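You operate a simulated robot arm through the tools that you are given. There is no shell and no other tool. Be economical: measure what you need, move in short steps, check, and stop when the job is done.

You run a simulated two-armed robot. Do the job below in one go: nothing can be reset, and whatever is moved stays where it is left.

JOB
Pick up the scoop from the drain board with one hand, pass it to the other hand and put it on the end table.

The check looks at the end state, three seconds after you hand in, the way a careful person would. Anything else that was tipped, shoved, dropped, spilled or broken makes it a failure.

ROBOT AND FRAMES
Two 6-joint arms with two-finger grippers on one trunk, on a base that drives. Base frame: it is fixed to the floor where the robot stands at the start and does not move with it; the origin is under the middle of the robot, x ahead of it, y to its left, z up; the surface under the hand at the start is at about z = 0.9. Readings come in m, degrees, newtons and seconds.
The left shoulder is at the start at [0.03, 0.178, 1.038], the right one opposite. With the tool pointing down near the work surface each hand reaches from about 0.38 to 0.84 m from the robot's upright axis, wherever it stands, measured 20 degrees to its own side. Places, roughly: end table [-1.4, 3.5, 0.9]. Payload 2.54 kg a hand.
The TCP of each hand is the grasp point between the finger pads, 0.03 m short of the fingertips. In the tool frame z runs along the fingers and y along their closing line. The gripper opens to 0.116 m. The gripper's body begins 0.095 m behind the TCP.
Orientation is that of the tool frame in the base frame, as a unit quaternion [x, y, z, w]. With the fingers straight down and closing along the base's y, the tool's x points along the base's -x, its y along +y and its z along -z.

CONTROLS
- The arms move only by the tool nudge_tool. It takes "left_series", "right_series" or both (then of equal length, played together; a hand with none holds still); each is a list of rows, each a list of 7 numbers: the shift along the base's x, y, z in units of 30 mm (1.0 is 30 mm), then the turn, a rotation vector about the base's x, y, z in units of 6 degrees (1.0 is 6 degrees), then the closure in counts, from 0 (fully open) to 255 (shut). In form: [[dx, dy, dz, ax, ay, az, hand], ...]. A call has 1 to 20 rows; each row shifts and turns the commanded pose from where the row before left it. A call with a number of a shift or a turn outside -1 to 1 is refused whole. A row lasts 0.2 s, in which the tool goes at most 0.05 m and 8.6 degrees; a call with a longer step from one row to the next is refused whole, and so is a gripper value outside its range. A pose out of reach is approached as far as the arm can. The call stops where the force on the tool passes 40 N (or 10 N more than at its start, if that is more) or the arm is blocked; 0.2 s more then pass. Each finger travels about 0.153 m/s and halts on what it meets, pressing with about 21 N; the grip force reading is that of the motor and also rises with nothing between the fingers. The clock runs only during rows and for 0.2 s after the last one: add rows that do not move to give the fingers time. The reply holds the time, the measured pose of the TCP, the force on the tool along the base axes, the opening and the grip force, in the units named above and with some noise, with the torque about the TCP (base axes, N m) and any sound that the robot's microphone picked up.
- Cameras (640 x 400 px; columns grow to the right, rows downward): "scene" is now at [0.0456, 0.0219, 1.7635]; the picture's right is [0.26, -0.96, 0.00], its down [-0.71, -0.19, -0.68] and it looks along [0.65, 0.18, -0.74] (base axes); focal length 263 px, centre (320, 200). "left" rides on the left gripper at [0.069, 0.015, -0.122] in its tool frame; the picture's right is [-0.21, 0.98, 0.00], its down [-0.83, -0.18, -0.53] and it looks along [-0.52, -0.11, 0.85] (tool axes); focal length 251 px, centre (320, 200). "right" rides on the right gripper at [0.069, -0.015, -0.122] in its tool frame; the picture's right is [0.21, 0.98, 0.00], its down [-0.83, 0.18, -0.53] and it looks along [-0.52, 0.11, 0.85] (tool axes); focal length 251 px, centre (320, 200). There is no depth. A picture from a camera that has moved, and an enlarged one, comes with that camera's place and axes in the base frame and with its lens.
- get_image(camera): a new picture of that camera. It takes no simulated time.
- move_column(by): slides the trunk up (or, below 0, down) by that many m; the arms and the scene camera ride with it, the base frame stays. It gives what a move gives, with no picture.
- base_move(legs): drives the robot by 1 to 6 legs, each [ahead, left, turn to the left] in m, m and degrees, along the robot's own axes; the way and the turn of a leg run together, so that a leg with both is an arc; at most 1.5 m and 180 degrees a leg. The arms and the cameras ride along, it lands a little off, and it stops where it bumps. It gives what a move gives.
- pan_tilt(pan, tilt): turns the head with the scene camera to pan (to the left, within 143 degrees either way) and tilt (down, from -29 to 69), counted from straight ahead of the robot. It gives what a move gives.
- inspect(camera, box): a new picture of the part [left, top, right, bottom] of that camera's present view, enlarged. It takes no simulated time.
- job_done(): hands the job in; it is judged then, once.

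Work in short steps. Places have to be worked out from the pictures, the camera data and where the tool is seen: move nearer, look again, correct. Check each grasp and each placing, and mend what went wrong. You have 120 turns and 88 pictures in all, those below and enlarged ones among them. Open the grippers and draw the arms clear of the work before you hand the job in, unless the task says otherwise; then end with one line.

The tools are called after "Call:" as name(argument=value, ...) on one line, values as JSON. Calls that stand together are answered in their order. nudge_tool: Moves the arms, as the interface text tells. Its arguments: {"type":"object","properties":{"left_series":{"type":"array","items":{"type":"array","items":{"type":"number"}}},"right_series":{"type":"array","items":{"type":"array","items":{"type":"number"}}}},"required":[]} The other tools are called the same way: move_column (by) slides the trunk up or down; base_move (legs) drives the base; pan_tilt (pan, tilt) turns the head that bears the scene camera; get_image (camera) takes a picture; inspect (camera, box) takes an enlarged picture of a part of a camera's view; job_done () hands the job in.

At the start:

```text
t: 0.0
left_ee_pos: [0.5159, 0.2235, 1.157]
left_ee_rot: [0.0, 1.0, 0.001, 0.0]
left_wrist_force: [0.1, -0.2, 0.4]
left_wrist_torque: [0.01, 0.01, -0.04]
left_finger_gap: 0.1159
left_grip_force: 0.0
right_ee_pos: [0.4682, -0.1309, 1.1814]
right_ee_rot: [0.0, 1.0, 0.001, 0.0]
right_wrist_force: [0.2, -0.3, 0.5]
right_wrist_torque: [0.0, -0.01, -0.01]
right_finger_gap: 0.116
right_grip_force: 0.0
trunk travel left (down, up): [-0.25, 0.29]
robot x, y, heading: [-0.0012, 0.0028, 0.2]
head pan, tilt: [15.3, 47.5]
```

scene: 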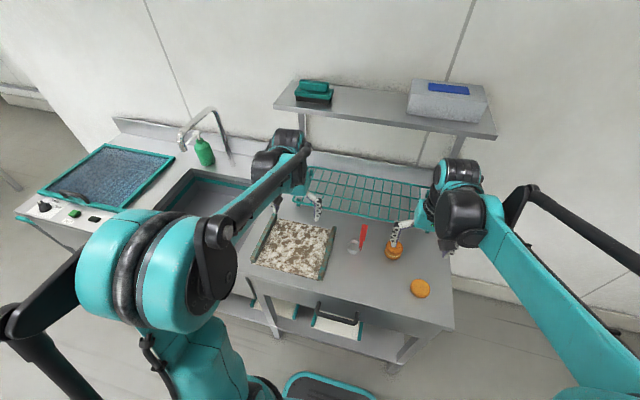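
right: 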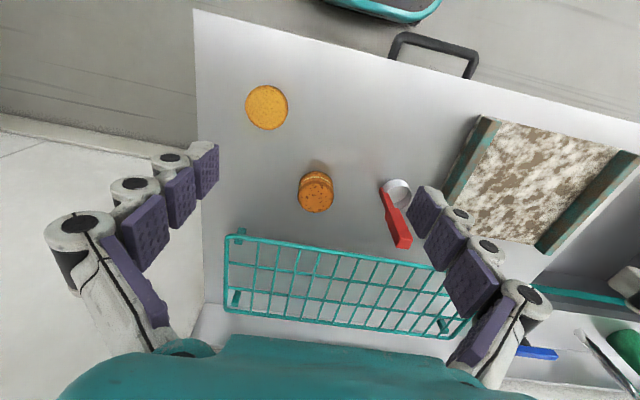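
left: 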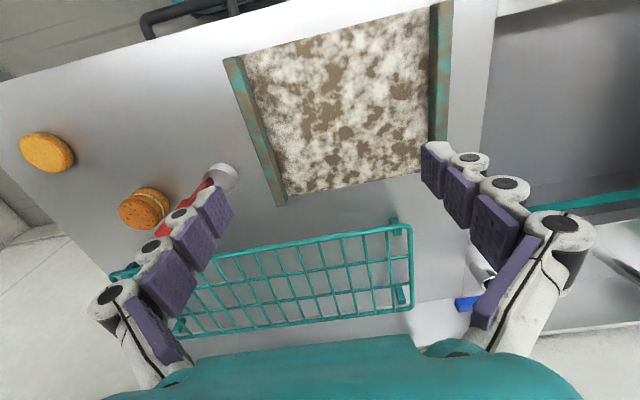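

The red-handled object near the middle looks like the scoop; I take closer views to check it.

Call:
inspect(camera="scene", box=[240, 160, 460, 300])

Call:
inspect(camera="right", box=[280, 130, 480, 270])

Call:
inspect(camera="left", box=[400, 120, 640, 340])

```text
2.86 times, centred on (350, 230) of scene
camera zoom: at [0.0456, 0.0219, 1.7635], right [0.26, -0.96, 0.0], down [-0.71, -0.19, -0.68], along [0.65, 0.18, -0.74], focal length 750 px, centre (234, 114)
```

zoom: 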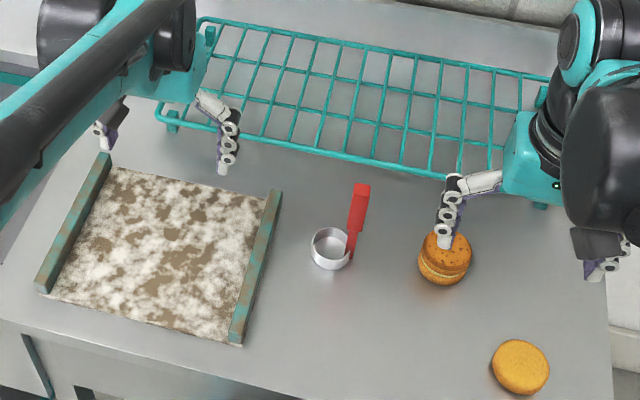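

```text
2.86 times, centred on (380, 200) of right
camera zoom: at [0.3994, -0.1454, 1.3037], right [-0.21, 0.98, 0.0], down [0.83, 0.18, 0.53], along [0.52, 0.11, -0.85], focal length 718 px, centre (149, 200)
```

zoom: 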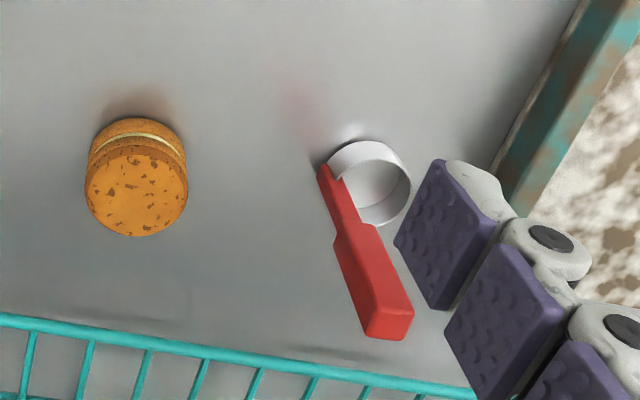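

```text
1.82 times, centred on (520, 230) of left
camera zoom: at [0.4464, 0.2383, 1.2776], right [0.21, 0.98, 0.0], down [0.83, -0.18, 0.53], along [0.52, -0.11, -0.85], focal length 457 px, centre (-44, 146)
```

zoom: 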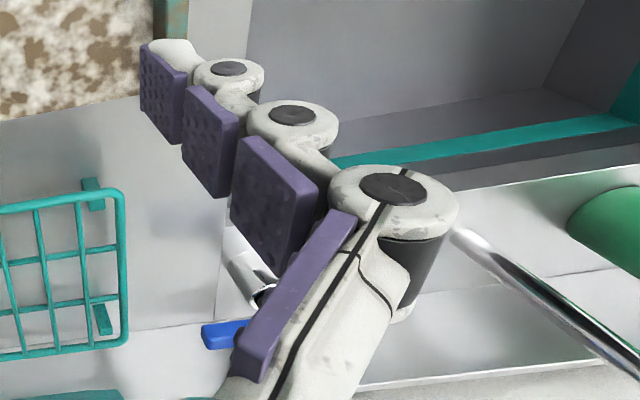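

The red scoop seems to stand with its handle upright near (0.60, 0.04). There is also a blue-handled thing behind the left hand, so I move the left hand aside to see both better.

Call:
nudge_tool(left_series=[[-1, 0.5, 0, 0, 0, 0, 0], [-1, 0.5, 0, 0, 0, 0, 0], [-1, 0.5, 0, 0, 0, 0, 0], [-1, 0.5, 0, 0, 0, 0, 0]])

Call:
get_image(camera="left")

Call:
get_image(camera="scene")

```text
t: 1.0
left_ee_pos: [0.3944, 0.2816, 1.1561]
left_ee_rot: [0.0, 1.0, 0.0, 0.001]
left_wrist_force: [-1.7, 0.8, -0.4]
left_wrist_torque: [-0.01, -0.04, -0.01]
left_finger_gap: 0.1161
left_grip_force: 0.1
right_ee_pos: [0.4674, -0.1299, 1.1837]
right_ee_rot: [0.0, 1.0, 0.0, 0.001]
right_wrist_force: [0.7, -0.1, 0.8]
right_wrist_torque: [-0.03, -0.01, -0.01]
right_finger_gap: 0.1162
right_grip_force: 0.1
trunk travel left (down, up): [-0.25, 0.29]
robot x, y, heading: [-0.0005, -0.002, -0.0]
head pan, tilt: [15.3, 47.5]
```

```text
81 pictures are left
camera left: at [0.3247, 0.2969, 1.2768], right [0.21, 0.98, 0.0], down [0.83, -0.18, 0.53], along [0.52, -0.11, -0.84], focal length 251 px, centre (320, 200)
```

left: 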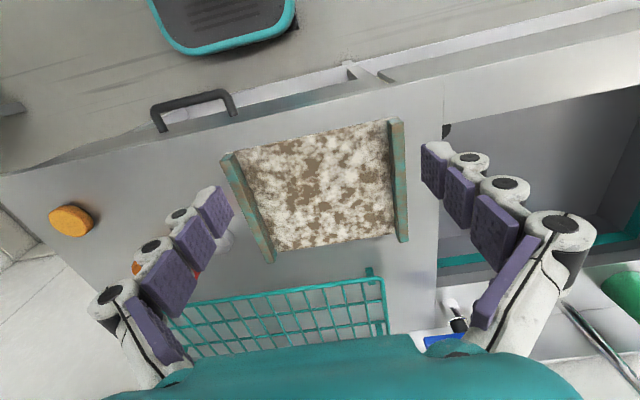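

```text
80 pictures are left
camera scene: at [0.044, 0.022, 1.7635], right [0.26, -0.96, 0.0], down [-0.71, -0.19, -0.68], along [0.65, 0.18, -0.74], focal length 263 px, centre (320, 200)
```

scene: 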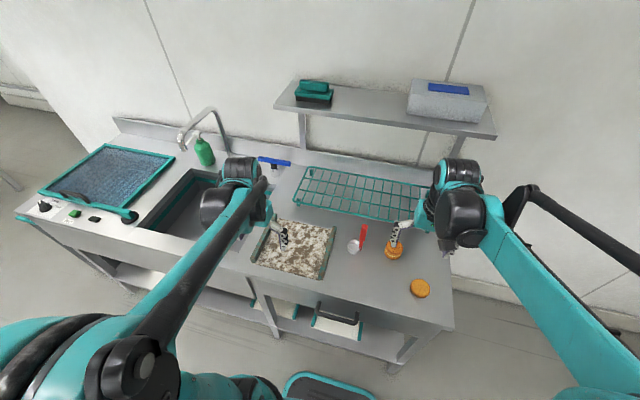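

Call:
inspect(camera="scene", box=[230, 130, 310, 190])

Call:
inspect(camera="scene", box=[320, 210, 400, 270])

```text
6.67 times, centred on (270, 160) of scene
camera zoom: at [0.044, 0.022, 1.7635], right [0.26, -0.96, 0.0], down [-0.71, -0.19, -0.68], along [0.65, 0.18, -0.74], focal length 1751 px, centre (653, 467)
```

zoom: 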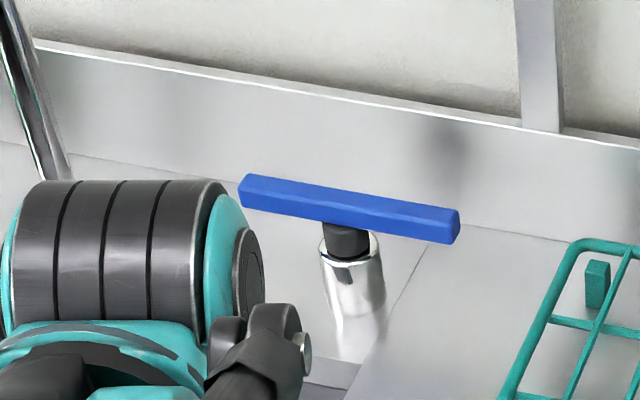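

```text
6.67 times, centred on (360, 240) of scene
camera zoom: at [0.044, 0.022, 1.7635], right [0.26, -0.96, 0.0], down [-0.71, -0.19, -0.68], along [0.65, 0.18, -0.74], focal length 1751 px, centre (53, -67)
```

zoom: 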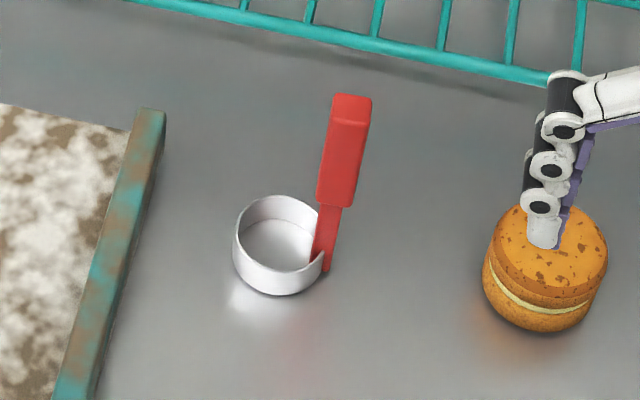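

The blue thing is a tap lever, so the red-handled upright cup is the scoop. I bring the right hand in line with it in y, keeping the height, to measure it with the wrist camera.

Call:
nudge_tool(right_series=[[-0.6, 1, 0, 0, 0, 0, 0], [-0.6, 1, 0, 0, 0, 0, 0], [-0.6, 1, 0, 0, 0, 0, 0], [0, 1, 0, 0, 0, 0, 0], [0, 1, 0, 0, 0, 0, 0], [0, 0, 0, 0, 0, 0, 0]], left_series=[[0, 1, 0, 0, 0, 0, 0], [0, 1, 0, 0, 0, 0, 0], [0, 0, 0, 0, 0, 0, 0], [0, 0, 0, 0, 0, 0, 0], [0, 0, 0, 0, 0, 0, 0], [0, 0, 0, 0, 0, 0, 0]])

Call:
get_image(camera="right")

Call:
inspect(camera="scene", box=[240, 180, 460, 320])

```text
t: 2.4
left_ee_pos: [0.3945, 0.3433, 1.1556]
left_ee_rot: [0.0, 1.0, 0.001, 0.0]
left_wrist_force: [-0.5, 0.8, 0.2]
left_wrist_torque: [0.02, -0.01, -0.02]
left_finger_gap: 0.1162
left_grip_force: 0.0
right_ee_pos: [0.4125, 0.0182, 1.1825]
right_ee_rot: [-0.001, 1.0, -0.001, 0.0]
right_wrist_force: [0.1, -0.1, 0.1]
right_wrist_torque: [0.01, -0.03, 0.0]
right_finger_gap: 0.116
right_grip_force: 0.1
trunk travel left (down, up): [-0.25, 0.29]
robot x, y, heading: [0.0012, 0.0016, -0.2]
head pan, tilt: [15.3, 47.5]
```

```text
77 pictures are left
camera right: at [0.3442, 0.0029, 1.3042], right [-0.21, 0.98, 0.0], down [0.83, 0.18, 0.53], along [0.52, 0.11, -0.85], focal length 251 px, centre (320, 200)
```

right: 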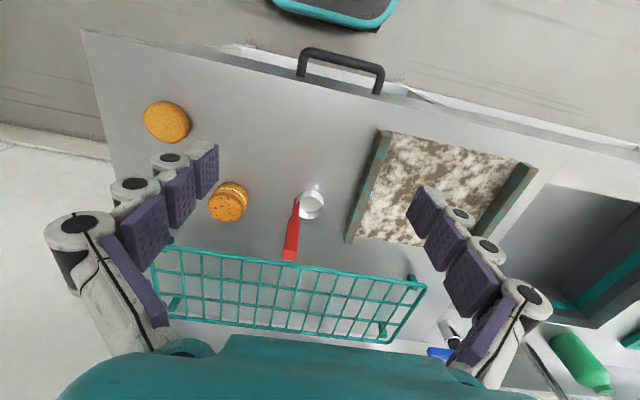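

```text
2.86 times, centred on (350, 250) of scene
camera zoom: at [0.0454, 0.0213, 1.7635], right [0.26, -0.96, 0.0], down [-0.71, -0.19, -0.68], along [0.65, 0.18, -0.74], focal length 750 px, centre (234, 57)
```

zoom: 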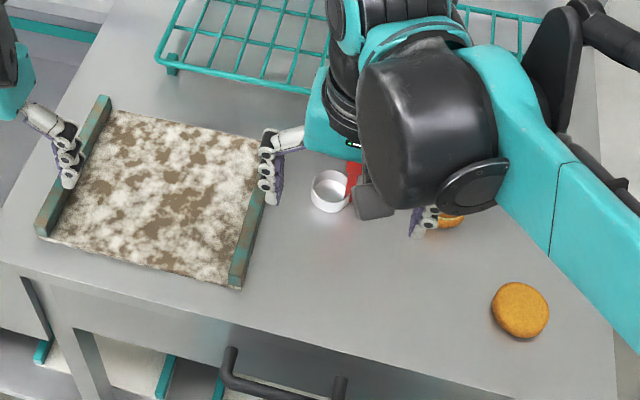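

Call:
inspect(camera="right", box=[260, 170, 360, 270])

```text
4.00 times, centred on (310, 220) of right
camera zoom: at [0.3442, 0.0029, 1.3042], right [-0.21, 0.98, 0.0], down [0.83, 0.18, 0.53], along [0.52, 0.11, -0.85], focal length 1006 px, centre (360, 120)
```

zoom: 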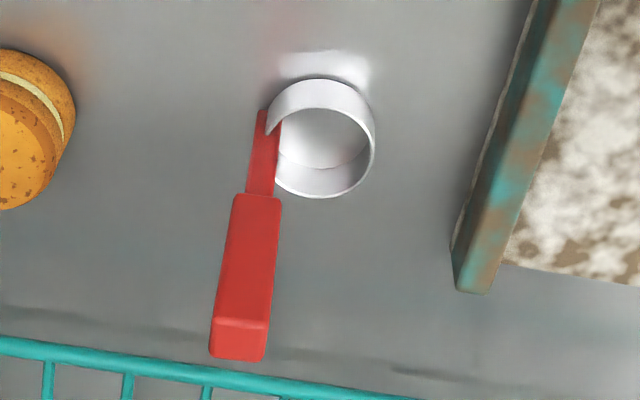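

The handle is an upright, nearly square bar about 18 mm across at about (0.603, 0.014), with its grip part from z 0.966 to 1.039. The plan is for the right hand to take it low from the robot's side, about 24° below horizontal, leaving the top for the left hand; first I tilt the right hand.

Call:
nudge_tool(right_series=[[-0.2, 0, 0, 0, -1, 0, 0], [-0.2, 0, 0, 0, -1, 0, 0], [-0.2, 0, 0, 0, -1, 0, 0], [-0.2, 0, 0, 0, -1, 0, 0], [0, 0, 0, 0, -1, 0, 0], [0, 0, 0, 0, -1, 0, 0], [0, 0, 0, 0, -1, 0, 0], [0, 0, 0, 0, -1, 0, 0], [0, 0, 0, 0, -1, 0, 0], [0, 0, 0, 0, -1, 0, 0], [0, 0, 0, 0, -1, 0, 0], [0, 0, 0, 0, 0, 0, 0]])

Call:
get_image(camera="scene")

```text
t: 5.0
left_ee_pos: [0.3956, 0.3432, 1.1551]
left_ee_rot: [0.0, 1.0, -0.001, 0.0]
left_wrist_force: [0.0, 0.2, 0.4]
left_wrist_torque: [-0.01, 0.01, 0.0]
left_finger_gap: 0.1161
left_grip_force: 0.0
right_ee_pos: [0.3905, 0.0197, 1.1835]
right_ee_rot: [0.0, 0.838, 0.0, 0.545]
right_wrist_force: [-0.7, 0.3, -0.2]
right_wrist_torque: [-0.01, -0.01, 0.02]
right_finger_gap: 0.1159
right_grip_force: 0.2
trunk travel left (down, up): [-0.25, 0.29]
robot x, y, heading: [0.0009, -0.0002, -0.1]
head pan, tilt: [15.3, 47.5]
```

```text
74 pictures are left
camera scene: at [0.0452, 0.0214, 1.7635], right [0.26, -0.96, 0.0], down [-0.71, -0.19, -0.68], along [0.65, 0.18, -0.74], focal length 263 px, centre (320, 200)
```

scene: 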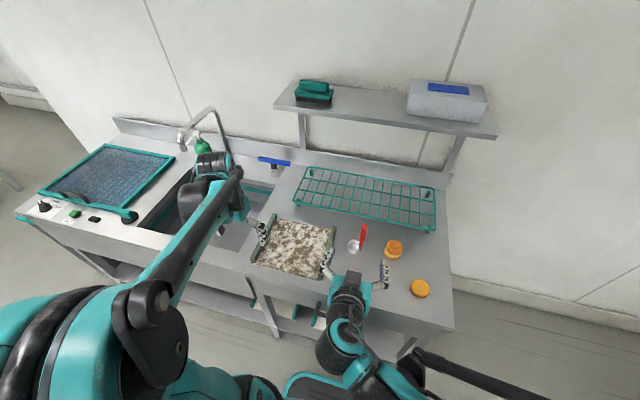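

The tilt came out right. Now I go to the pre-grasp point about 0.11 m short of the handle, with the fingers partly closed.

Call:
nudge_tool(right_series=[[0.62, -0.03, -0.91, 0, 0, 0, 80], [0.62, -0.03, -0.91, 0, 0, 0, 90], [0.62, -0.03, -0.91, 0, 0, 0, 90], [0.62, -0.03, -0.91, 0, 0, 0, 90], [0.62, -0.03, -0.91, 0, 0, 0, 90], [0.62, -0.03, -0.91, 0, 0, 0, 90], [0, 0, 0, 0, 0, 0, 90]])

Call:
inspect(camera="scene", box=[280, 200, 440, 300])

Call:
get_image(camera="right")

```text
t: 6.6
left_ee_pos: [0.3948, 0.3423, 1.1557]
left_ee_rot: [0.0, 1.0, -0.001, 0.0]
left_wrist_force: [-0.7, -0.9, -1.7]
left_wrist_torque: [0.03, -0.04, 0.03]
left_finger_gap: 0.116
left_grip_force: 0.0
right_ee_pos: [0.5231, 0.0365, 1.094]
right_ee_rot: [0.0, 0.839, 0.0, 0.544]
right_wrist_force: [-0.7, -0.3, 0.4]
right_wrist_torque: [-0.02, 0.02, 0.04]
right_finger_gap: 0.0749
right_grip_force: 0.1
right hand out of reach, approached as far as the arm can: row 3, 4, 5, 6
trunk travel left (down, up): [-0.25, 0.29]
robot x, y, heading: [-0.0008, 0.0002, -0.1]
head pan, tilt: [15.3, 47.5]
```

```text
4.00 times, centred on (360, 250) of scene
camera zoom: at [0.0443, 0.0216, 1.7636], right [0.26, -0.96, 0.0], down [-0.71, -0.19, -0.68], along [0.65, 0.18, -0.74], focal length 1051 px, centre (160, 0)
```

zoom: 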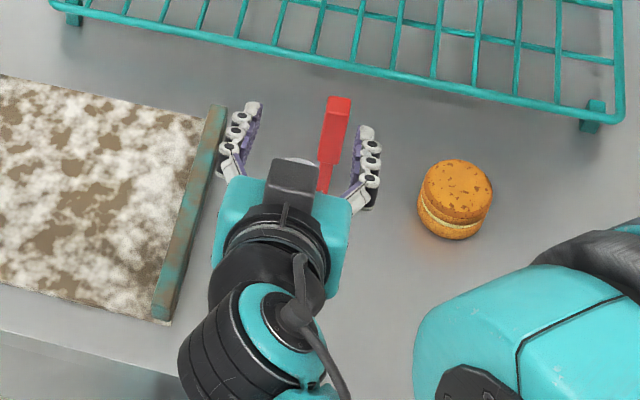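

```text
72 pictures are left
camera right: at [0.3842, 0.021, 1.0806], right [-0.09, 0.98, -0.2], down [-0.15, 0.18, 0.97], along [0.98, 0.11, 0.13], focal length 251 px, centre (320, 200)
```

right: 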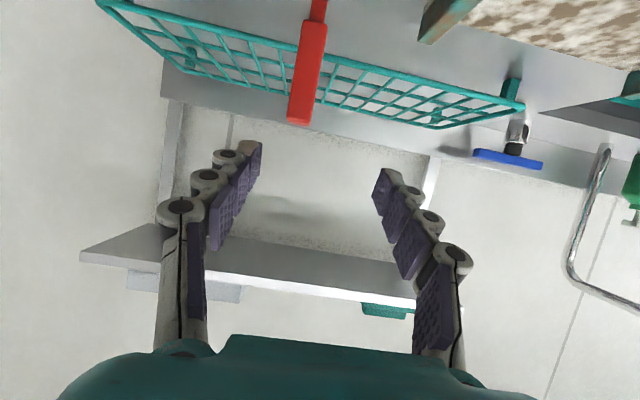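

The arm is too folded there, at its inner reach limit. I back the base off 0.13 m so it has room; the hands are above everything.

Call:
base_move(legs=[[-0.13, 0, 0]])

```text
t: 7.9
left_ee_pos: [0.2641, 0.3422, 1.1563]
left_ee_rot: [0.0, 1.0, 0.0, 0.0]
left_wrist_force: [-1.2, 0.0, -0.4]
left_wrist_torque: [0.0, -0.05, 0.02]
left_finger_gap: 0.1162
left_grip_force: 0.0
right_ee_pos: [0.3937, 0.0363, 1.0949]
right_ee_rot: [0.0, 0.839, -0.001, 0.544]
right_wrist_force: [-1.0, 0.2, -0.1]
right_wrist_torque: [-0.02, 0.0, -0.01]
right_finger_gap: 0.075
right_grip_force: 0.1
trunk travel left (down, up): [-0.25, 0.29]
robot x, y, heading: [-0.1306, 0.0048, -0.0]
head pan, tilt: [15.3, 47.5]
```

Now I go forward to the pre-grasp point again, from (0.394, 0.036, 1.095).

Call:
nudge_tool(right_series=[[0.9, -0.18, 0, 0, 0, 0, 90], [0.9, -0.18, 0, 0, 0, 0, 90], [0.9, -0.18, 0, 0, 0, 0, 90], [0.0, -0.18, -0.5, 0, 0, 0, 90], [0, 0, 0, 0, 0, 0, 90]])

```text
t: 9.1
left_ee_pos: [0.2646, 0.3429, 1.1558]
left_ee_rot: [-0.001, 1.0, 0.0, 0.0]
left_wrist_force: [0.2, 0.8, 0.1]
left_wrist_torque: [-0.01, 0.03, -0.01]
left_finger_gap: 0.116
left_grip_force: 0.0
right_ee_pos: [0.4753, 0.015, 1.0783]
right_ee_rot: [0.0, 0.839, -0.001, 0.544]
right_wrist_force: [0.5, 0.2, -0.9]
right_wrist_torque: [-0.01, 0.03, 0.02]
right_finger_gap: 0.075
right_grip_force: 0.0
trunk travel left (down, up): [-0.25, 0.29]
robot x, y, heading: [-0.1308, -0.0031, -0.0]
head pan, tilt: [15.3, 47.5]
```

It responds properly now, so I lower to the pre-grasp point.

Call:
nudge_tool(right_series=[[0.45, -0.02, -0.97, 0, 0, 0, 90], [0.45, -0.02, -0.97, 0, 0, 0, 90], [0, 0, 0, 0, 0, 0, 90]])

Call:
get_image(camera="right")

Call:
get_image(camera="scene")

```text
t: 9.9
left_ee_pos: [0.265, 0.3426, 1.1562]
left_ee_rot: [0.0, 1.0, 0.0, 0.0]
left_wrist_force: [-0.7, 1.0, -0.3]
left_wrist_torque: [0.03, -0.01, 0.01]
left_finger_gap: 0.1161
left_grip_force: 0.0
right_ee_pos: [0.5076, 0.0168, 1.0272]
right_ee_rot: [0.001, 0.84, -0.001, 0.543]
right_wrist_force: [1.3, -0.2, 1.2]
right_wrist_torque: [0.01, -0.03, 0.02]
right_finger_gap: 0.075
right_grip_force: 0.1
right hand out of reach, approached as far as the arm can: row 2
trunk travel left (down, up): [-0.25, 0.29]
robot x, y, heading: [-0.1283, 0.0001, -0.0]
head pan, tilt: [15.3, 47.5]
```

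```text
71 pictures are left
camera right: at [0.3686, 0.0012, 1.0136], right [-0.09, 0.98, -0.2], down [-0.15, 0.18, 0.97], along [0.99, 0.11, 0.13], focal length 251 px, centre (320, 200)
```

right: 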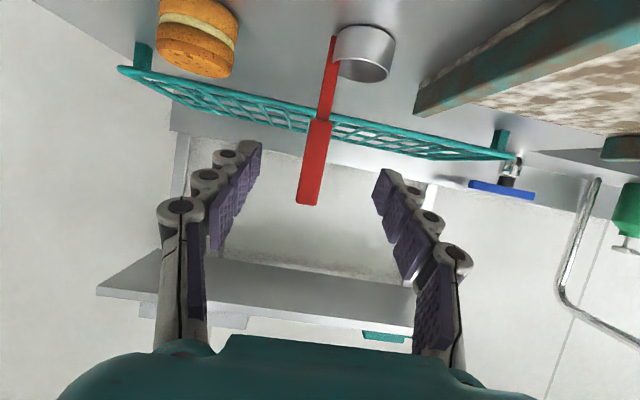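

```text
70 pictures are left
camera scene: at [-0.0853, 0.0219, 1.7635], right [0.26, -0.96, 0.0], down [-0.71, -0.19, -0.68], along [0.65, 0.18, -0.74], focal length 263 px, centre (320, 200)
```

scene: 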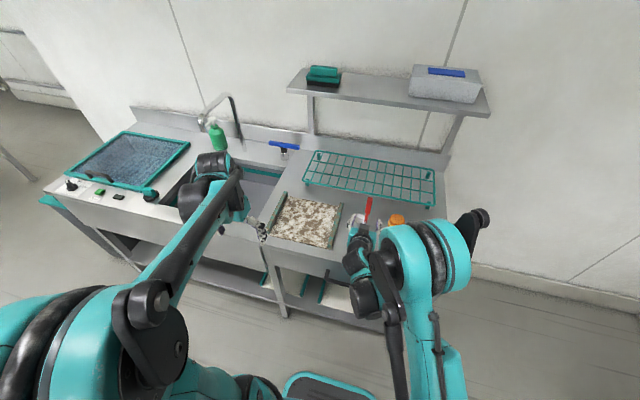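

The wrist view shows the handle centred between the fingers, with the grip part from about z 0.972 to 1.042. I advance along the approach line to (0.603, 0.013, 0.983).

Call:
nudge_tool(right_series=[[0.64, -0.03, -0.29, 0, 0, 0, 90], [0.64, -0.03, -0.29, 0, 0, 0, 90], [0.64, -0.03, -0.29, 0, 0, 0, 90], [0.64, -0.03, -0.29, 0, 0, 0, 90], [0.64, -0.03, -0.29, 0, 0, 0, 90], [0, 0, 0, 0, 0, 0, 90]])

Call:
get_image(camera="right")

Call:
inspect(camera="scene", box=[310, 170, 430, 250])

```text
t: 11.3
left_ee_pos: [0.2639, 0.3431, 1.1563]
left_ee_rot: [0.0, 1.0, 0.0, 0.0]
left_wrist_force: [-0.5, 0.5, 0.0]
left_wrist_torque: [-0.01, -0.04, -0.01]
left_finger_gap: 0.1161
left_grip_force: 0.1
right_ee_pos: [0.6042, 0.0136, 0.9827]
right_ee_rot: [-0.001, 0.839, 0.0, 0.544]
right_wrist_force: [-0.7, 0.0, 0.4]
right_wrist_torque: [0.0, 0.03, -0.02]
right_finger_gap: 0.0749
right_grip_force: 0.0
trunk travel left (down, up): [-0.25, 0.29]
robot x, y, heading: [-0.1279, -0.0048, -0.2]
head pan, tilt: [15.3, 47.5]
```

```text
69 pictures are left
camera right: at [0.4647, -0.0017, 0.9694], right [-0.09, 0.98, -0.2], down [-0.15, 0.18, 0.97], along [0.98, 0.11, 0.13], focal length 251 px, centre (320, 200)
```

right: 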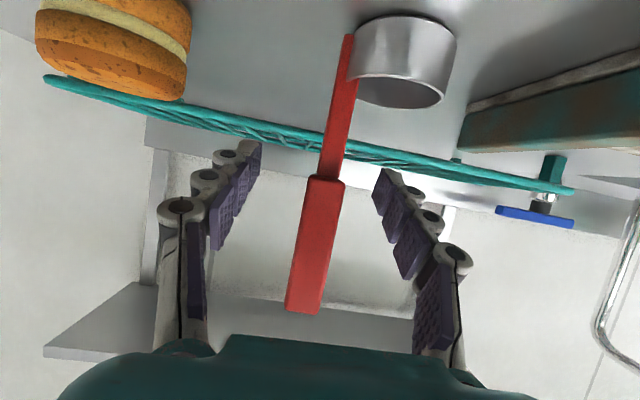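

```text
5.00 times, centred on (370, 210) of scene
camera zoom: at [-0.0853, 0.022, 1.7635], right [0.26, -0.96, 0.0], down [-0.71, -0.19, -0.68], along [0.65, 0.18, -0.74], focal length 1313 px, centre (70, 150)
```

zoom: 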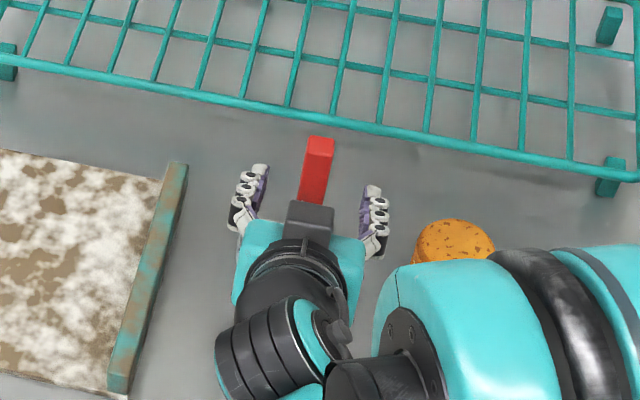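

The handle sits at the TCP depth, a few mm to +y, and the grip part's lower end is just below the TCP. I shift +3 mm in y and +5 mm in z, then close.

Call:
nudge_tool(right_series=[[0.03, 0.1, 0.17, 0, 0, 0, 90], [0, 0, 0, 0, 0, 0, 150], [0, 0, 0, 0, 0, 0, 200], [0, 0, 0, 0, 0, 0, 255], [0, 0, 0, 0, 0, 0, 255], [0, 0, 0, 0, 0, 0, 255]])

Call:
get_image(camera="right")

```text
t: 12.7
left_ee_pos: [0.2648, 0.3431, 1.155]
left_ee_rot: [-0.001, 1.0, 0.0, 0.0]
left_wrist_force: [0.5, -0.6, -0.7]
left_wrist_torque: [-0.01, 0.01, 0.02]
left_finger_gap: 0.116
left_grip_force: 0.1
right_ee_pos: [0.6078, 0.0162, 0.9873]
right_ee_rot: [0.0, 0.839, 0.0, 0.544]
right_wrist_force: [0.0, 0.6, -0.2]
right_wrist_torque: [0.02, 0.0, -0.02]
right_finger_gap: 0.0184
right_grip_force: 20.7
trunk travel left (down, up): [-0.25, 0.29]
robot x, y, heading: [-0.1292, -0.0001, 0.1]
head pan, tilt: [15.3, 47.5]
```

```text
67 pictures are left
camera right: at [0.4664, 0.0009, 0.9741], right [-0.09, 0.98, -0.2], down [-0.15, 0.18, 0.97], along [0.98, 0.11, 0.13], focal length 251 px, centre (320, 200)
```

right: 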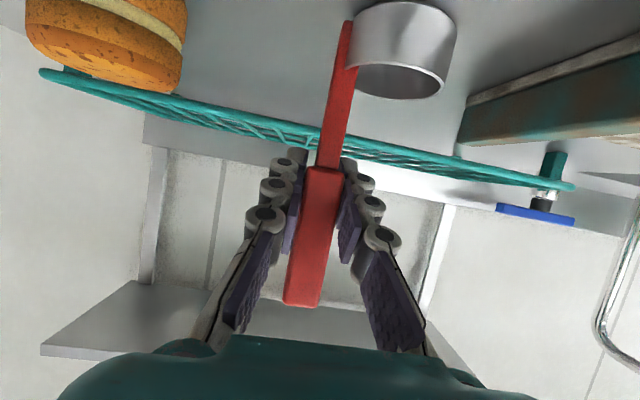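

Gripped at an 18.4 mm gap with 20.7 N. I lift straight up about 0.15 m and check.

Call:
nudge_tool(right_series=[[0, 0, 0.3, 0, 0, 0, 255], [0, 0, 0.6, 0, 0, 0, 255], [0, 0, 0.8, 0, 0, 0, 255], [0, 0, 0.8, 0, 0, 0, 255], [0, 0, 0.8, 0, 0, 0, 255], [0, 0, 0.8, 0, 0, 0, 255], [0, 0, 0.6, 0, 0, 0, 255], [0, 0, 0.3, 0, 0, 0, 255], [0, 0, 0, 0, 0, 0, 255]])

Call:
get_image(camera="right")

Call:
get_image(camera="scene")

```text
t: 14.7
left_ee_pos: [0.2648, 0.3431, 1.1554]
left_ee_rot: [0.0, 1.0, 0.0, -0.001]
left_wrist_force: [-0.8, -1.4, 0.9]
left_wrist_torque: [0.03, -0.03, 0.03]
left_finger_gap: 0.1161
left_grip_force: 0.1
right_ee_pos: [0.6069, 0.0136, 1.1399]
right_ee_rot: [0.0, 0.84, -0.001, 0.543]
right_wrist_force: [-0.3, 0.0, -1.7]
right_wrist_torque: [0.02, -0.01, 0.01]
right_finger_gap: 0.0184
right_grip_force: 21.0
trunk travel left (down, up): [-0.25, 0.29]
robot x, y, heading: [-0.1332, 0.0014, -0.0]
head pan, tilt: [15.3, 47.5]
```

```text
66 pictures are left
camera right: at [0.4667, -0.0005, 1.1266], right [-0.09, 0.98, -0.2], down [-0.15, 0.18, 0.97], along [0.98, 0.11, 0.13], focal length 251 px, centre (320, 200)
```

right: 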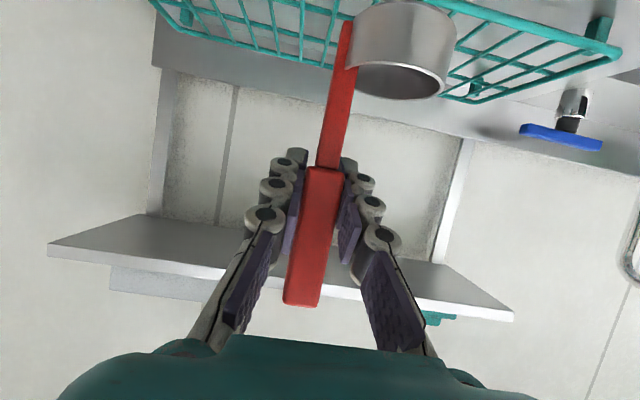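

```text
65 pictures are left
camera scene: at [-0.0843, 0.022, 1.7635], right [0.26, -0.96, 0.0], down [-0.71, -0.19, -0.68], along [0.65, 0.18, -0.74], focal length 263 px, centre (320, 200)
```

scene: 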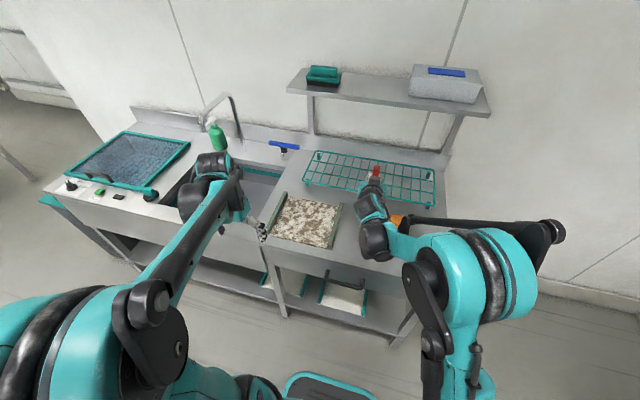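

Scoop is held firmly. I draw the right hand back a little to a handover spot and raise the left hand above that height.

Call:
nudge_tool(right_series=[[-0.5, 0.17, 0, 0, 0, 0, 255], [-0.5, 0.17, 0, 0, 0, 0, 255], [-0.5, 0.17, 0, 0, 0, 0, 255], [-0.5, 0.17, 0, 0, 0, 0, 255], [-0.5, 0.17, 0, 0, 0, 0, 255], [-0.5, 0.17, 0, 0, 0, 0, 255], [0, 0, 0, 0, 0, 0, 255], [0, 0, 0, 0, 0, 0, 255]], left_series=[[0.8, 0, 0.8, 0, 0, 0, 0], [0.8, 0, 0.8, 0, 0, 0, 0], [0.8, 0, 0.8, 0, 0, 0, 0], [0.8, 0, 0.8, 0, 0, 0, 0], [0.8, 0, 0.8, 0, 0, 0, 0], [0.8, 0, 0.8, 0, 0, 0, 0], [0, 0, 0.7, 0, 0, 0, 0], [0, 0, 0, 0, 0, 0, 0]])

```text
t: 16.5
left_ee_pos: [0.4102, 0.3446, 1.3199]
left_ee_rot: [0.001, 1.0, 0.0, 0.0]
left_wrist_force: [-0.8, -0.1, 0.2]
left_wrist_torque: [0.0, 0.03, -0.02]
left_finger_gap: 0.1165
left_grip_force: 0.1
right_ee_pos: [0.5176, 0.0475, 1.1403]
right_ee_rot: [-0.001, 0.839, 0.0, 0.544]
right_wrist_force: [0.2, 0.0, -1.5]
right_wrist_torque: [-0.01, -0.01, -0.01]
right_finger_gap: 0.0185
right_grip_force: 21.3
trunk travel left (down, up): [-0.25, 0.29]
robot x, y, heading: [-0.1315, 0.003, 0.1]
head pan, tilt: [15.3, 47.5]
```

Both as commanded. I bring the left hand across at z 1.32, stopping at y about 0.13 for a look.

Call:
nudge_tool(left_series=[[0.4, -1, 0, 0, 0, 0, 0], [0.4, -1, 0, 0, 0, 0, 0], [0.4, -1, 0, 0, 0, 0, 0], [0.4, -1, 0, 0, 0, 0, 0], [0.4, -1, 0, 0, 0, 0, 0], [0.4, -1, 0, 0, 0, 0, 0], [0.4, -1, 0, 0, 0, 0, 0], [0, 0, 0, 0, 0, 0, 0]])

Call:
get_image(camera="left")

Call:
get_image(camera="scene")

```text
t: 18.3
left_ee_pos: [0.4923, 0.1323, 1.3226]
left_ee_rot: [0.0, 1.0, 0.0, 0.0]
left_wrist_force: [-1.6, -0.2, -0.2]
left_wrist_torque: [-0.03, -0.02, -0.02]
left_finger_gap: 0.1159
left_grip_force: 0.1
right_ee_pos: [0.5169, 0.0481, 1.14]
right_ee_rot: [0.0, 0.839, -0.001, 0.544]
right_wrist_force: [-0.4, 0.4, -1.9]
right_wrist_torque: [-0.04, 0.01, -0.01]
right_finger_gap: 0.0187
right_grip_force: 21.1
trunk travel left (down, up): [-0.25, 0.29]
robot x, y, heading: [-0.13, 0.0029, 0.1]
head pan, tilt: [15.3, 47.5]
```

```text
64 pictures are left
camera left: at [0.4223, 0.1473, 1.4435], right [0.21, 0.98, 0.0], down [0.83, -0.18, 0.53], along [0.52, -0.11, -0.85], focal length 251 px, centre (320, 200)
```

left: 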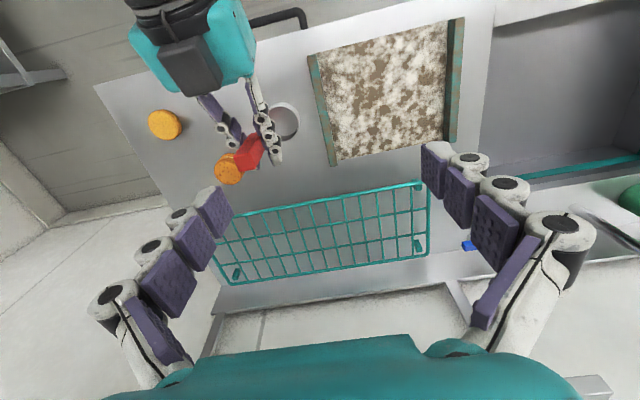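

```text
63 pictures are left
camera scene: at [-0.0847, 0.0229, 1.7635], right [0.26, -0.96, 0.0], down [-0.71, -0.19, -0.68], along [0.65, 0.18, -0.74], focal length 263 px, centre (320, 200)
```

scene: 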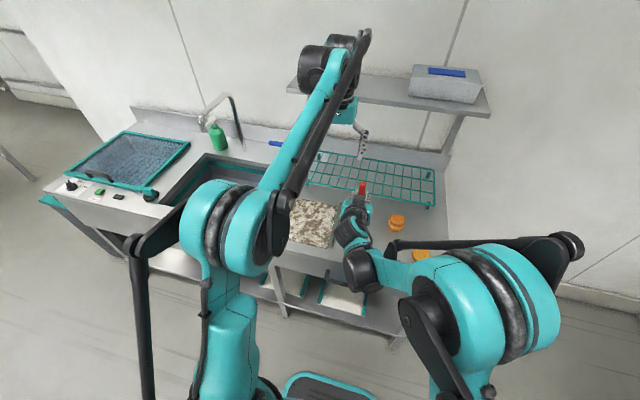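

Clear so far. I centre the left hand over the handle, still well above it, and look again.

Call:
nudge_tool(left_series=[[0.25, -0.93, 0, 0, 0, 0, 0], [0.25, -0.93, 0, 0, 0, 0, 0], [0.2, -0.93, 0, 0, 0, 0, 0], [0, 0, -0.5, 0, 0, 0, 60], [0, 0, 0, 0, 0, 0, 60]])

Call:
get_image(camera="left")

Call:
inspect(camera="scene", box=[280, 80, 440, 200])

```text
t: 19.5
left_ee_pos: [0.5125, 0.0475, 1.3052]
left_ee_rot: [0.0, 1.0, 0.0, -0.001]
left_wrist_force: [-0.5, -0.3, -0.3]
left_wrist_torque: [0.0, -0.01, 0.02]
left_finger_gap: 0.089
left_grip_force: 0.1
right_ee_pos: [0.5178, 0.0458, 1.1396]
right_ee_rot: [-0.001, 0.839, 0.0, 0.544]
right_wrist_force: [-0.7, -0.1, -1.0]
right_wrist_torque: [-0.03, 0.02, 0.01]
right_finger_gap: 0.0187
right_grip_force: 21.5
trunk travel left (down, up): [-0.25, 0.29]
robot x, y, heading: [-0.131, -0.0017, 0.2]
head pan, tilt: [15.3, 47.5]
```

```text
62 pictures are left
camera left: at [0.4435, 0.0626, 1.4262], right [0.21, 0.98, 0.0], down [0.83, -0.18, 0.53], along [0.52, -0.11, -0.85], focal length 251 px, centre (320, 200)
```

left: 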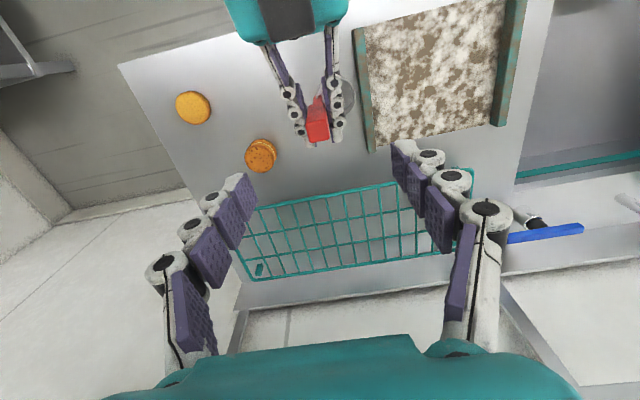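

```text
3.33 times, centred on (360, 140) of scene
camera zoom: at [-0.0842, 0.0213, 1.7635], right [0.26, -0.96, 0.0], down [-0.71, -0.19, -0.68], along [0.65, 0.18, -0.74], focal length 876 px, centre (187, 400)
```

zoom: 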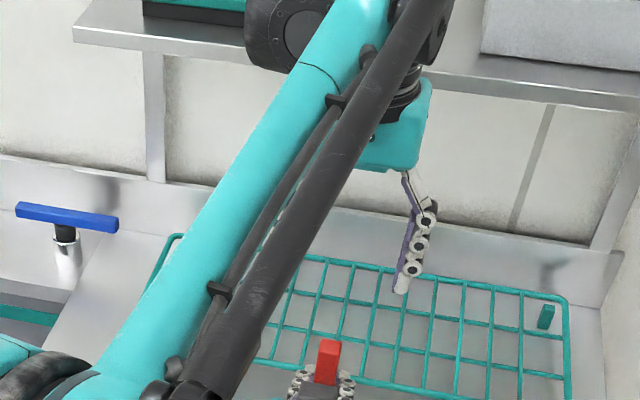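

The handle top shows between the right fingers; I enlarge it to locate its centre.

Call:
inspect(camera="left", box=[260, 60, 380, 160])

```text
4.00 times, centred on (320, 110) of left
camera zoom: at [0.4435, 0.0626, 1.4262], right [0.21, 0.98, 0.0], down [0.83, -0.18, 0.53], along [0.52, -0.11, -0.85], focal length 1006 px, centre (320, 560)
```

zoom: 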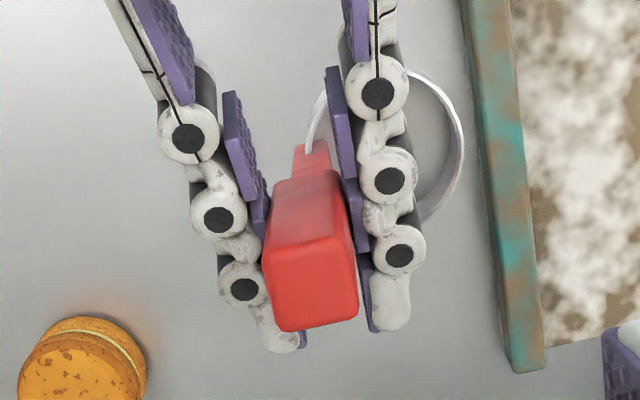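

The handle top is at (0.511, 0.047, about 1.193), right under the left TCP. I descend to z 1.195 so the fingertips stay just above the right fingers.

Call:
nudge_tool(left_series=[[0, 0, -0.8, 0, 0, 0, 60], [0, 0, -0.8, 0, 0, 0, 60], [0, 0, -0.8, 0, 0, 0, 60], [0, 0, -0.7, 0, 0, 0, 60], [0, 0, -0.4, 0, 0, 0, 60], [0, 0, 0, 0, 0, 0, 60]])

Call:
get_image(camera="left")

Call:
get_image(camera="right")

```text
t: 20.9
left_ee_pos: [0.5131, 0.0484, 1.2007]
left_ee_rot: [0.0, 1.0, 0.0, 0.0]
left_wrist_force: [0.3, -0.3, -0.4]
left_wrist_torque: [0.01, 0.02, 0.03]
left_finger_gap: 0.0887
left_grip_force: 0.0
right_ee_pos: [0.5178, 0.0466, 1.14]
right_ee_rot: [0.0, 0.839, 0.0, 0.544]
right_wrist_force: [0.7, -0.1, -0.7]
right_wrist_torque: [0.0, 0.0, 0.0]
right_finger_gap: 0.0184
right_grip_force: 21.3
trunk travel left (down, up): [-0.25, 0.29]
robot x, y, heading: [-0.1282, -0.0021, 0.1]
head pan, tilt: [15.3, 47.5]
```

```text
59 pictures are left
camera left: at [0.4435, 0.0635, 1.3222], right [0.21, 0.98, 0.0], down [0.83, -0.18, 0.53], along [0.52, -0.11, -0.85], focal length 251 px, centre (320, 200)
```

left: 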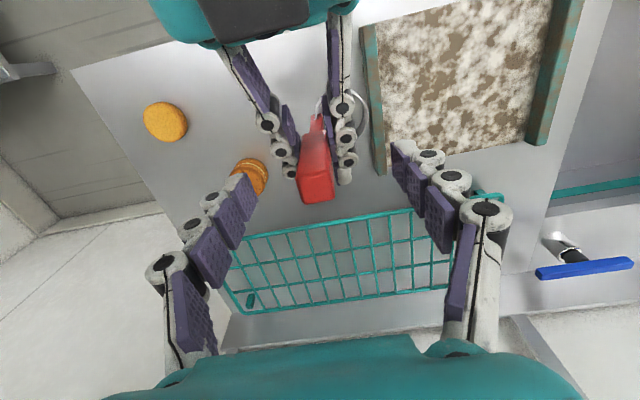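

```text
58 pictures are left
camera right: at [0.3772, 0.0311, 1.1269], right [-0.09, 0.98, -0.2], down [-0.15, 0.18, 0.97], along [0.98, 0.11, 0.13], focal length 251 px, centre (320, 200)
```

right: 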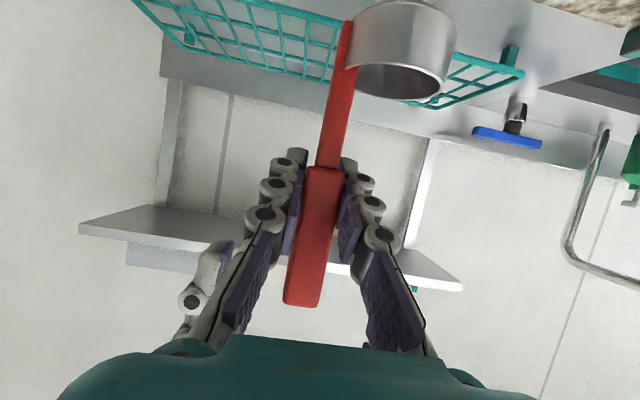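

The handle top is aligned with the left TCP. I lower 3 mm more and close the left hand.

Call:
nudge_tool(left_series=[[-0.05, -0.02, -0.1, 0, 0, 0, 60], [0, 0, 0, 0, 0, 0, 120], [0, 0, 0, 0, 0, 0, 180], [0, 0, 0, 0, 0, 0, 220], [0, 0, 0, 0, 0, 0, 255], [0, 0, 0, 0, 0, 0, 255], [0, 0, 0, 0, 0, 0, 255]])

Call:
get_image(camera="left")

Call:
get_image(camera="right")

```text
t: 22.5
left_ee_pos: [0.5116, 0.0474, 1.1977]
left_ee_rot: [0.0, 1.0, -0.001, 0.0]
left_wrist_force: [0.1, -11.3, -0.3]
left_wrist_torque: [-0.45, 0.06, -0.02]
left_finger_gap: 0.0191
left_grip_force: 21.1
right_ee_pos: [0.5165, 0.0484, 1.1411]
right_ee_rot: [-0.001, 0.84, 0.001, 0.543]
right_wrist_force: [0.7, 11.6, -0.9]
right_wrist_torque: [-0.25, -0.01, 0.01]
right_finger_gap: 0.0188
right_grip_force: 21.0
trunk travel left (down, up): [-0.25, 0.29]
robot x, y, heading: [-0.1308, 0.0007, -0.2]
head pan, tilt: [15.3, 47.5]
```

```text
57 pictures are left
camera left: at [0.4422, 0.0628, 1.3197], right [0.21, 0.98, 0.0], down [0.83, -0.18, 0.53], along [0.52, -0.12, -0.85], focal length 251 px, centre (320, 200)
```

left: 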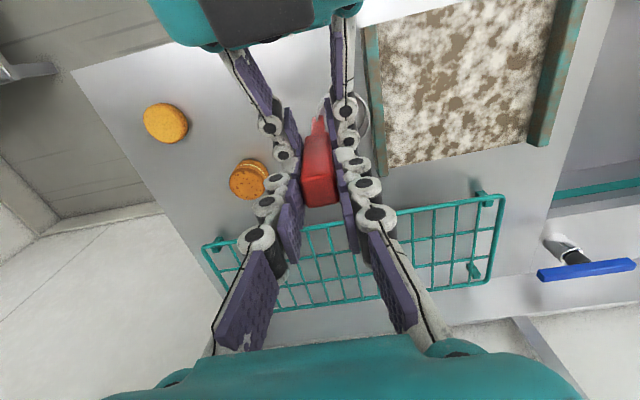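

```text
56 pictures are left
camera right: at [0.3773, 0.0316, 1.1269], right [-0.09, 0.98, -0.2], down [-0.15, 0.18, 0.97], along [0.98, 0.12, 0.13], focal length 251 px, centre (320, 200)
```

right: 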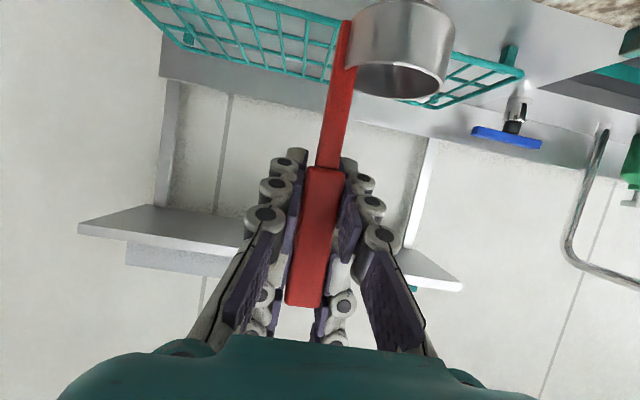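

Both hands hold the handle with a small sideways strain of 11 N. I relax it by about 1.5 mm, then open the right hand gradually.

Call:
nudge_tool(left_series=[[0, -0.05, 0, 0, 0, 0, 255], [0, 0, 0, 0, 0, 0, 255], [0, 0, 0, 0, 0, 0, 255], [0, 0, 0, 0, 0, 0, 255], [0, 0, 0, 0, 0, 0, 255]], right_series=[[0, 0, 0, 0, 0, 0, 255], [0, 0, 0, 0, 0, 0, 200], [0, 0, 0, 0, 0, 0, 150], [0, 0, 0, 0, 0, 0, 100], [0, 0, 0, 0, 0, 0, 100]])

Call:
get_image(camera="right")

```text
t: 23.7
left_ee_pos: [0.5131, 0.0464, 1.1981]
left_ee_rot: [-0.001, 1.0, 0.001, -0.001]
left_wrist_force: [-0.1, -0.1, -0.6]
left_wrist_torque: [0.01, 0.01, -0.05]
left_finger_gap: 0.0192
left_grip_force: 21.0
right_ee_pos: [0.5162, 0.0463, 1.1398]
right_ee_rot: [0.001, 0.839, -0.001, 0.544]
right_wrist_force: [-0.7, -0.1, -0.5]
right_wrist_torque: [0.0, -0.01, 0.01]
right_finger_gap: 0.0704
right_grip_force: 0.1
trunk travel left (down, up): [-0.25, 0.29]
robot x, y, heading: [-0.1333, 0.0021, 0.1]
head pan, tilt: [15.3, 47.5]
```

```text
55 pictures are left
camera right: at [0.3773, 0.0311, 1.1269], right [-0.09, 0.98, -0.2], down [-0.15, 0.18, 0.97], along [0.98, 0.11, 0.13], focal length 251 px, centre (320, 200)
```

right: 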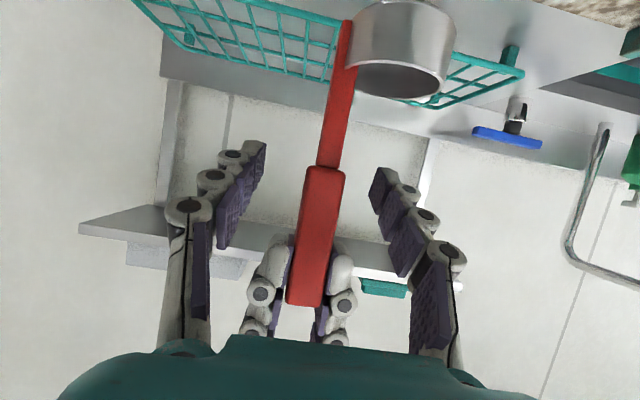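

The left hand alone holds the scoop, with no strain. I withdraw the right hand back toward the robot and then out to the right.

Call:
nudge_tool(right_series=[[-0.8, 0, 0, 0, 0, 0, 100], [-0.8, 0, 0, 0, 0, 0, 100], [-0.8, 0, 0.2, 0, 0, 0, 100], [-0.8, 0, 0.2, 0, 0, 0, 100], [-0.5, -0.8, 0.2, 0, 0, 0, 100], [0, -1, 0, 0, 0, 0, 100], [0, -1, 0, 0, 0, 0, 100], [0, -1, 0, 0, 0, 0, 100], [0, -1, 0, 0, 0, 0, 100], [0, -1, 0, 0, 0, 0, 100], [0, 0, 0, 0, 0, 0, 100]])

Call:
get_image(camera="scene")

Call:
get_image(camera="left")

```text
t: 26.1
left_ee_pos: [0.5116, 0.0478, 1.1982]
left_ee_rot: [-0.001, 1.0, 0.0, 0.0]
left_wrist_force: [0.6, -0.2, 0.3]
left_wrist_torque: [-0.06, -0.01, -0.01]
left_finger_gap: 0.0195
left_grip_force: 20.8
right_ee_pos: [0.4041, -0.1263, 1.1572]
right_ee_rot: [0.0, 0.839, -0.001, 0.544]
right_wrist_force: [-0.1, 0.6, 0.5]
right_wrist_torque: [0.0, 0.0, -0.02]
right_finger_gap: 0.0705
right_grip_force: 0.0
trunk travel left (down, up): [-0.25, 0.29]
robot x, y, heading: [-0.1297, -0.0001, 0.1]
head pan, tilt: [15.3, 47.5]
```

```text
54 pictures are left
camera scene: at [-0.0842, 0.0226, 1.7635], right [0.26, -0.96, 0.0], down [-0.71, -0.19, -0.68], along [0.65, 0.18, -0.74], focal length 263 px, centre (320, 200)
```

scene: 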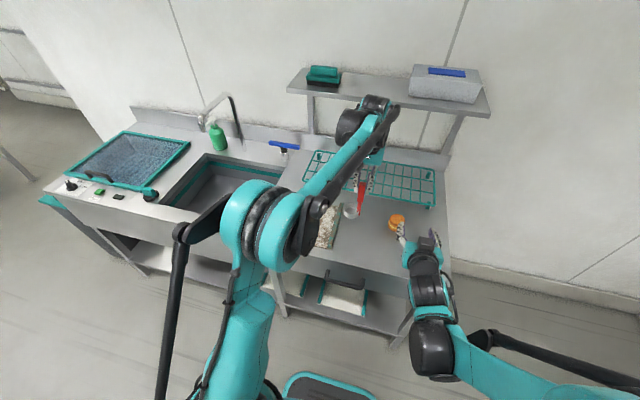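

```text
53 pictures are left
camera left: at [0.4424, 0.0628, 1.3192], right [0.21, 0.98, 0.0], down [0.83, -0.18, 0.53], along [0.52, -0.11, -0.85], focal length 251 px, centre (320, 200)
```

left: 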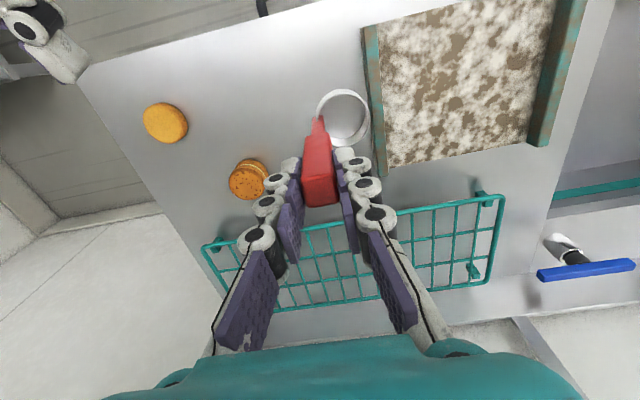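

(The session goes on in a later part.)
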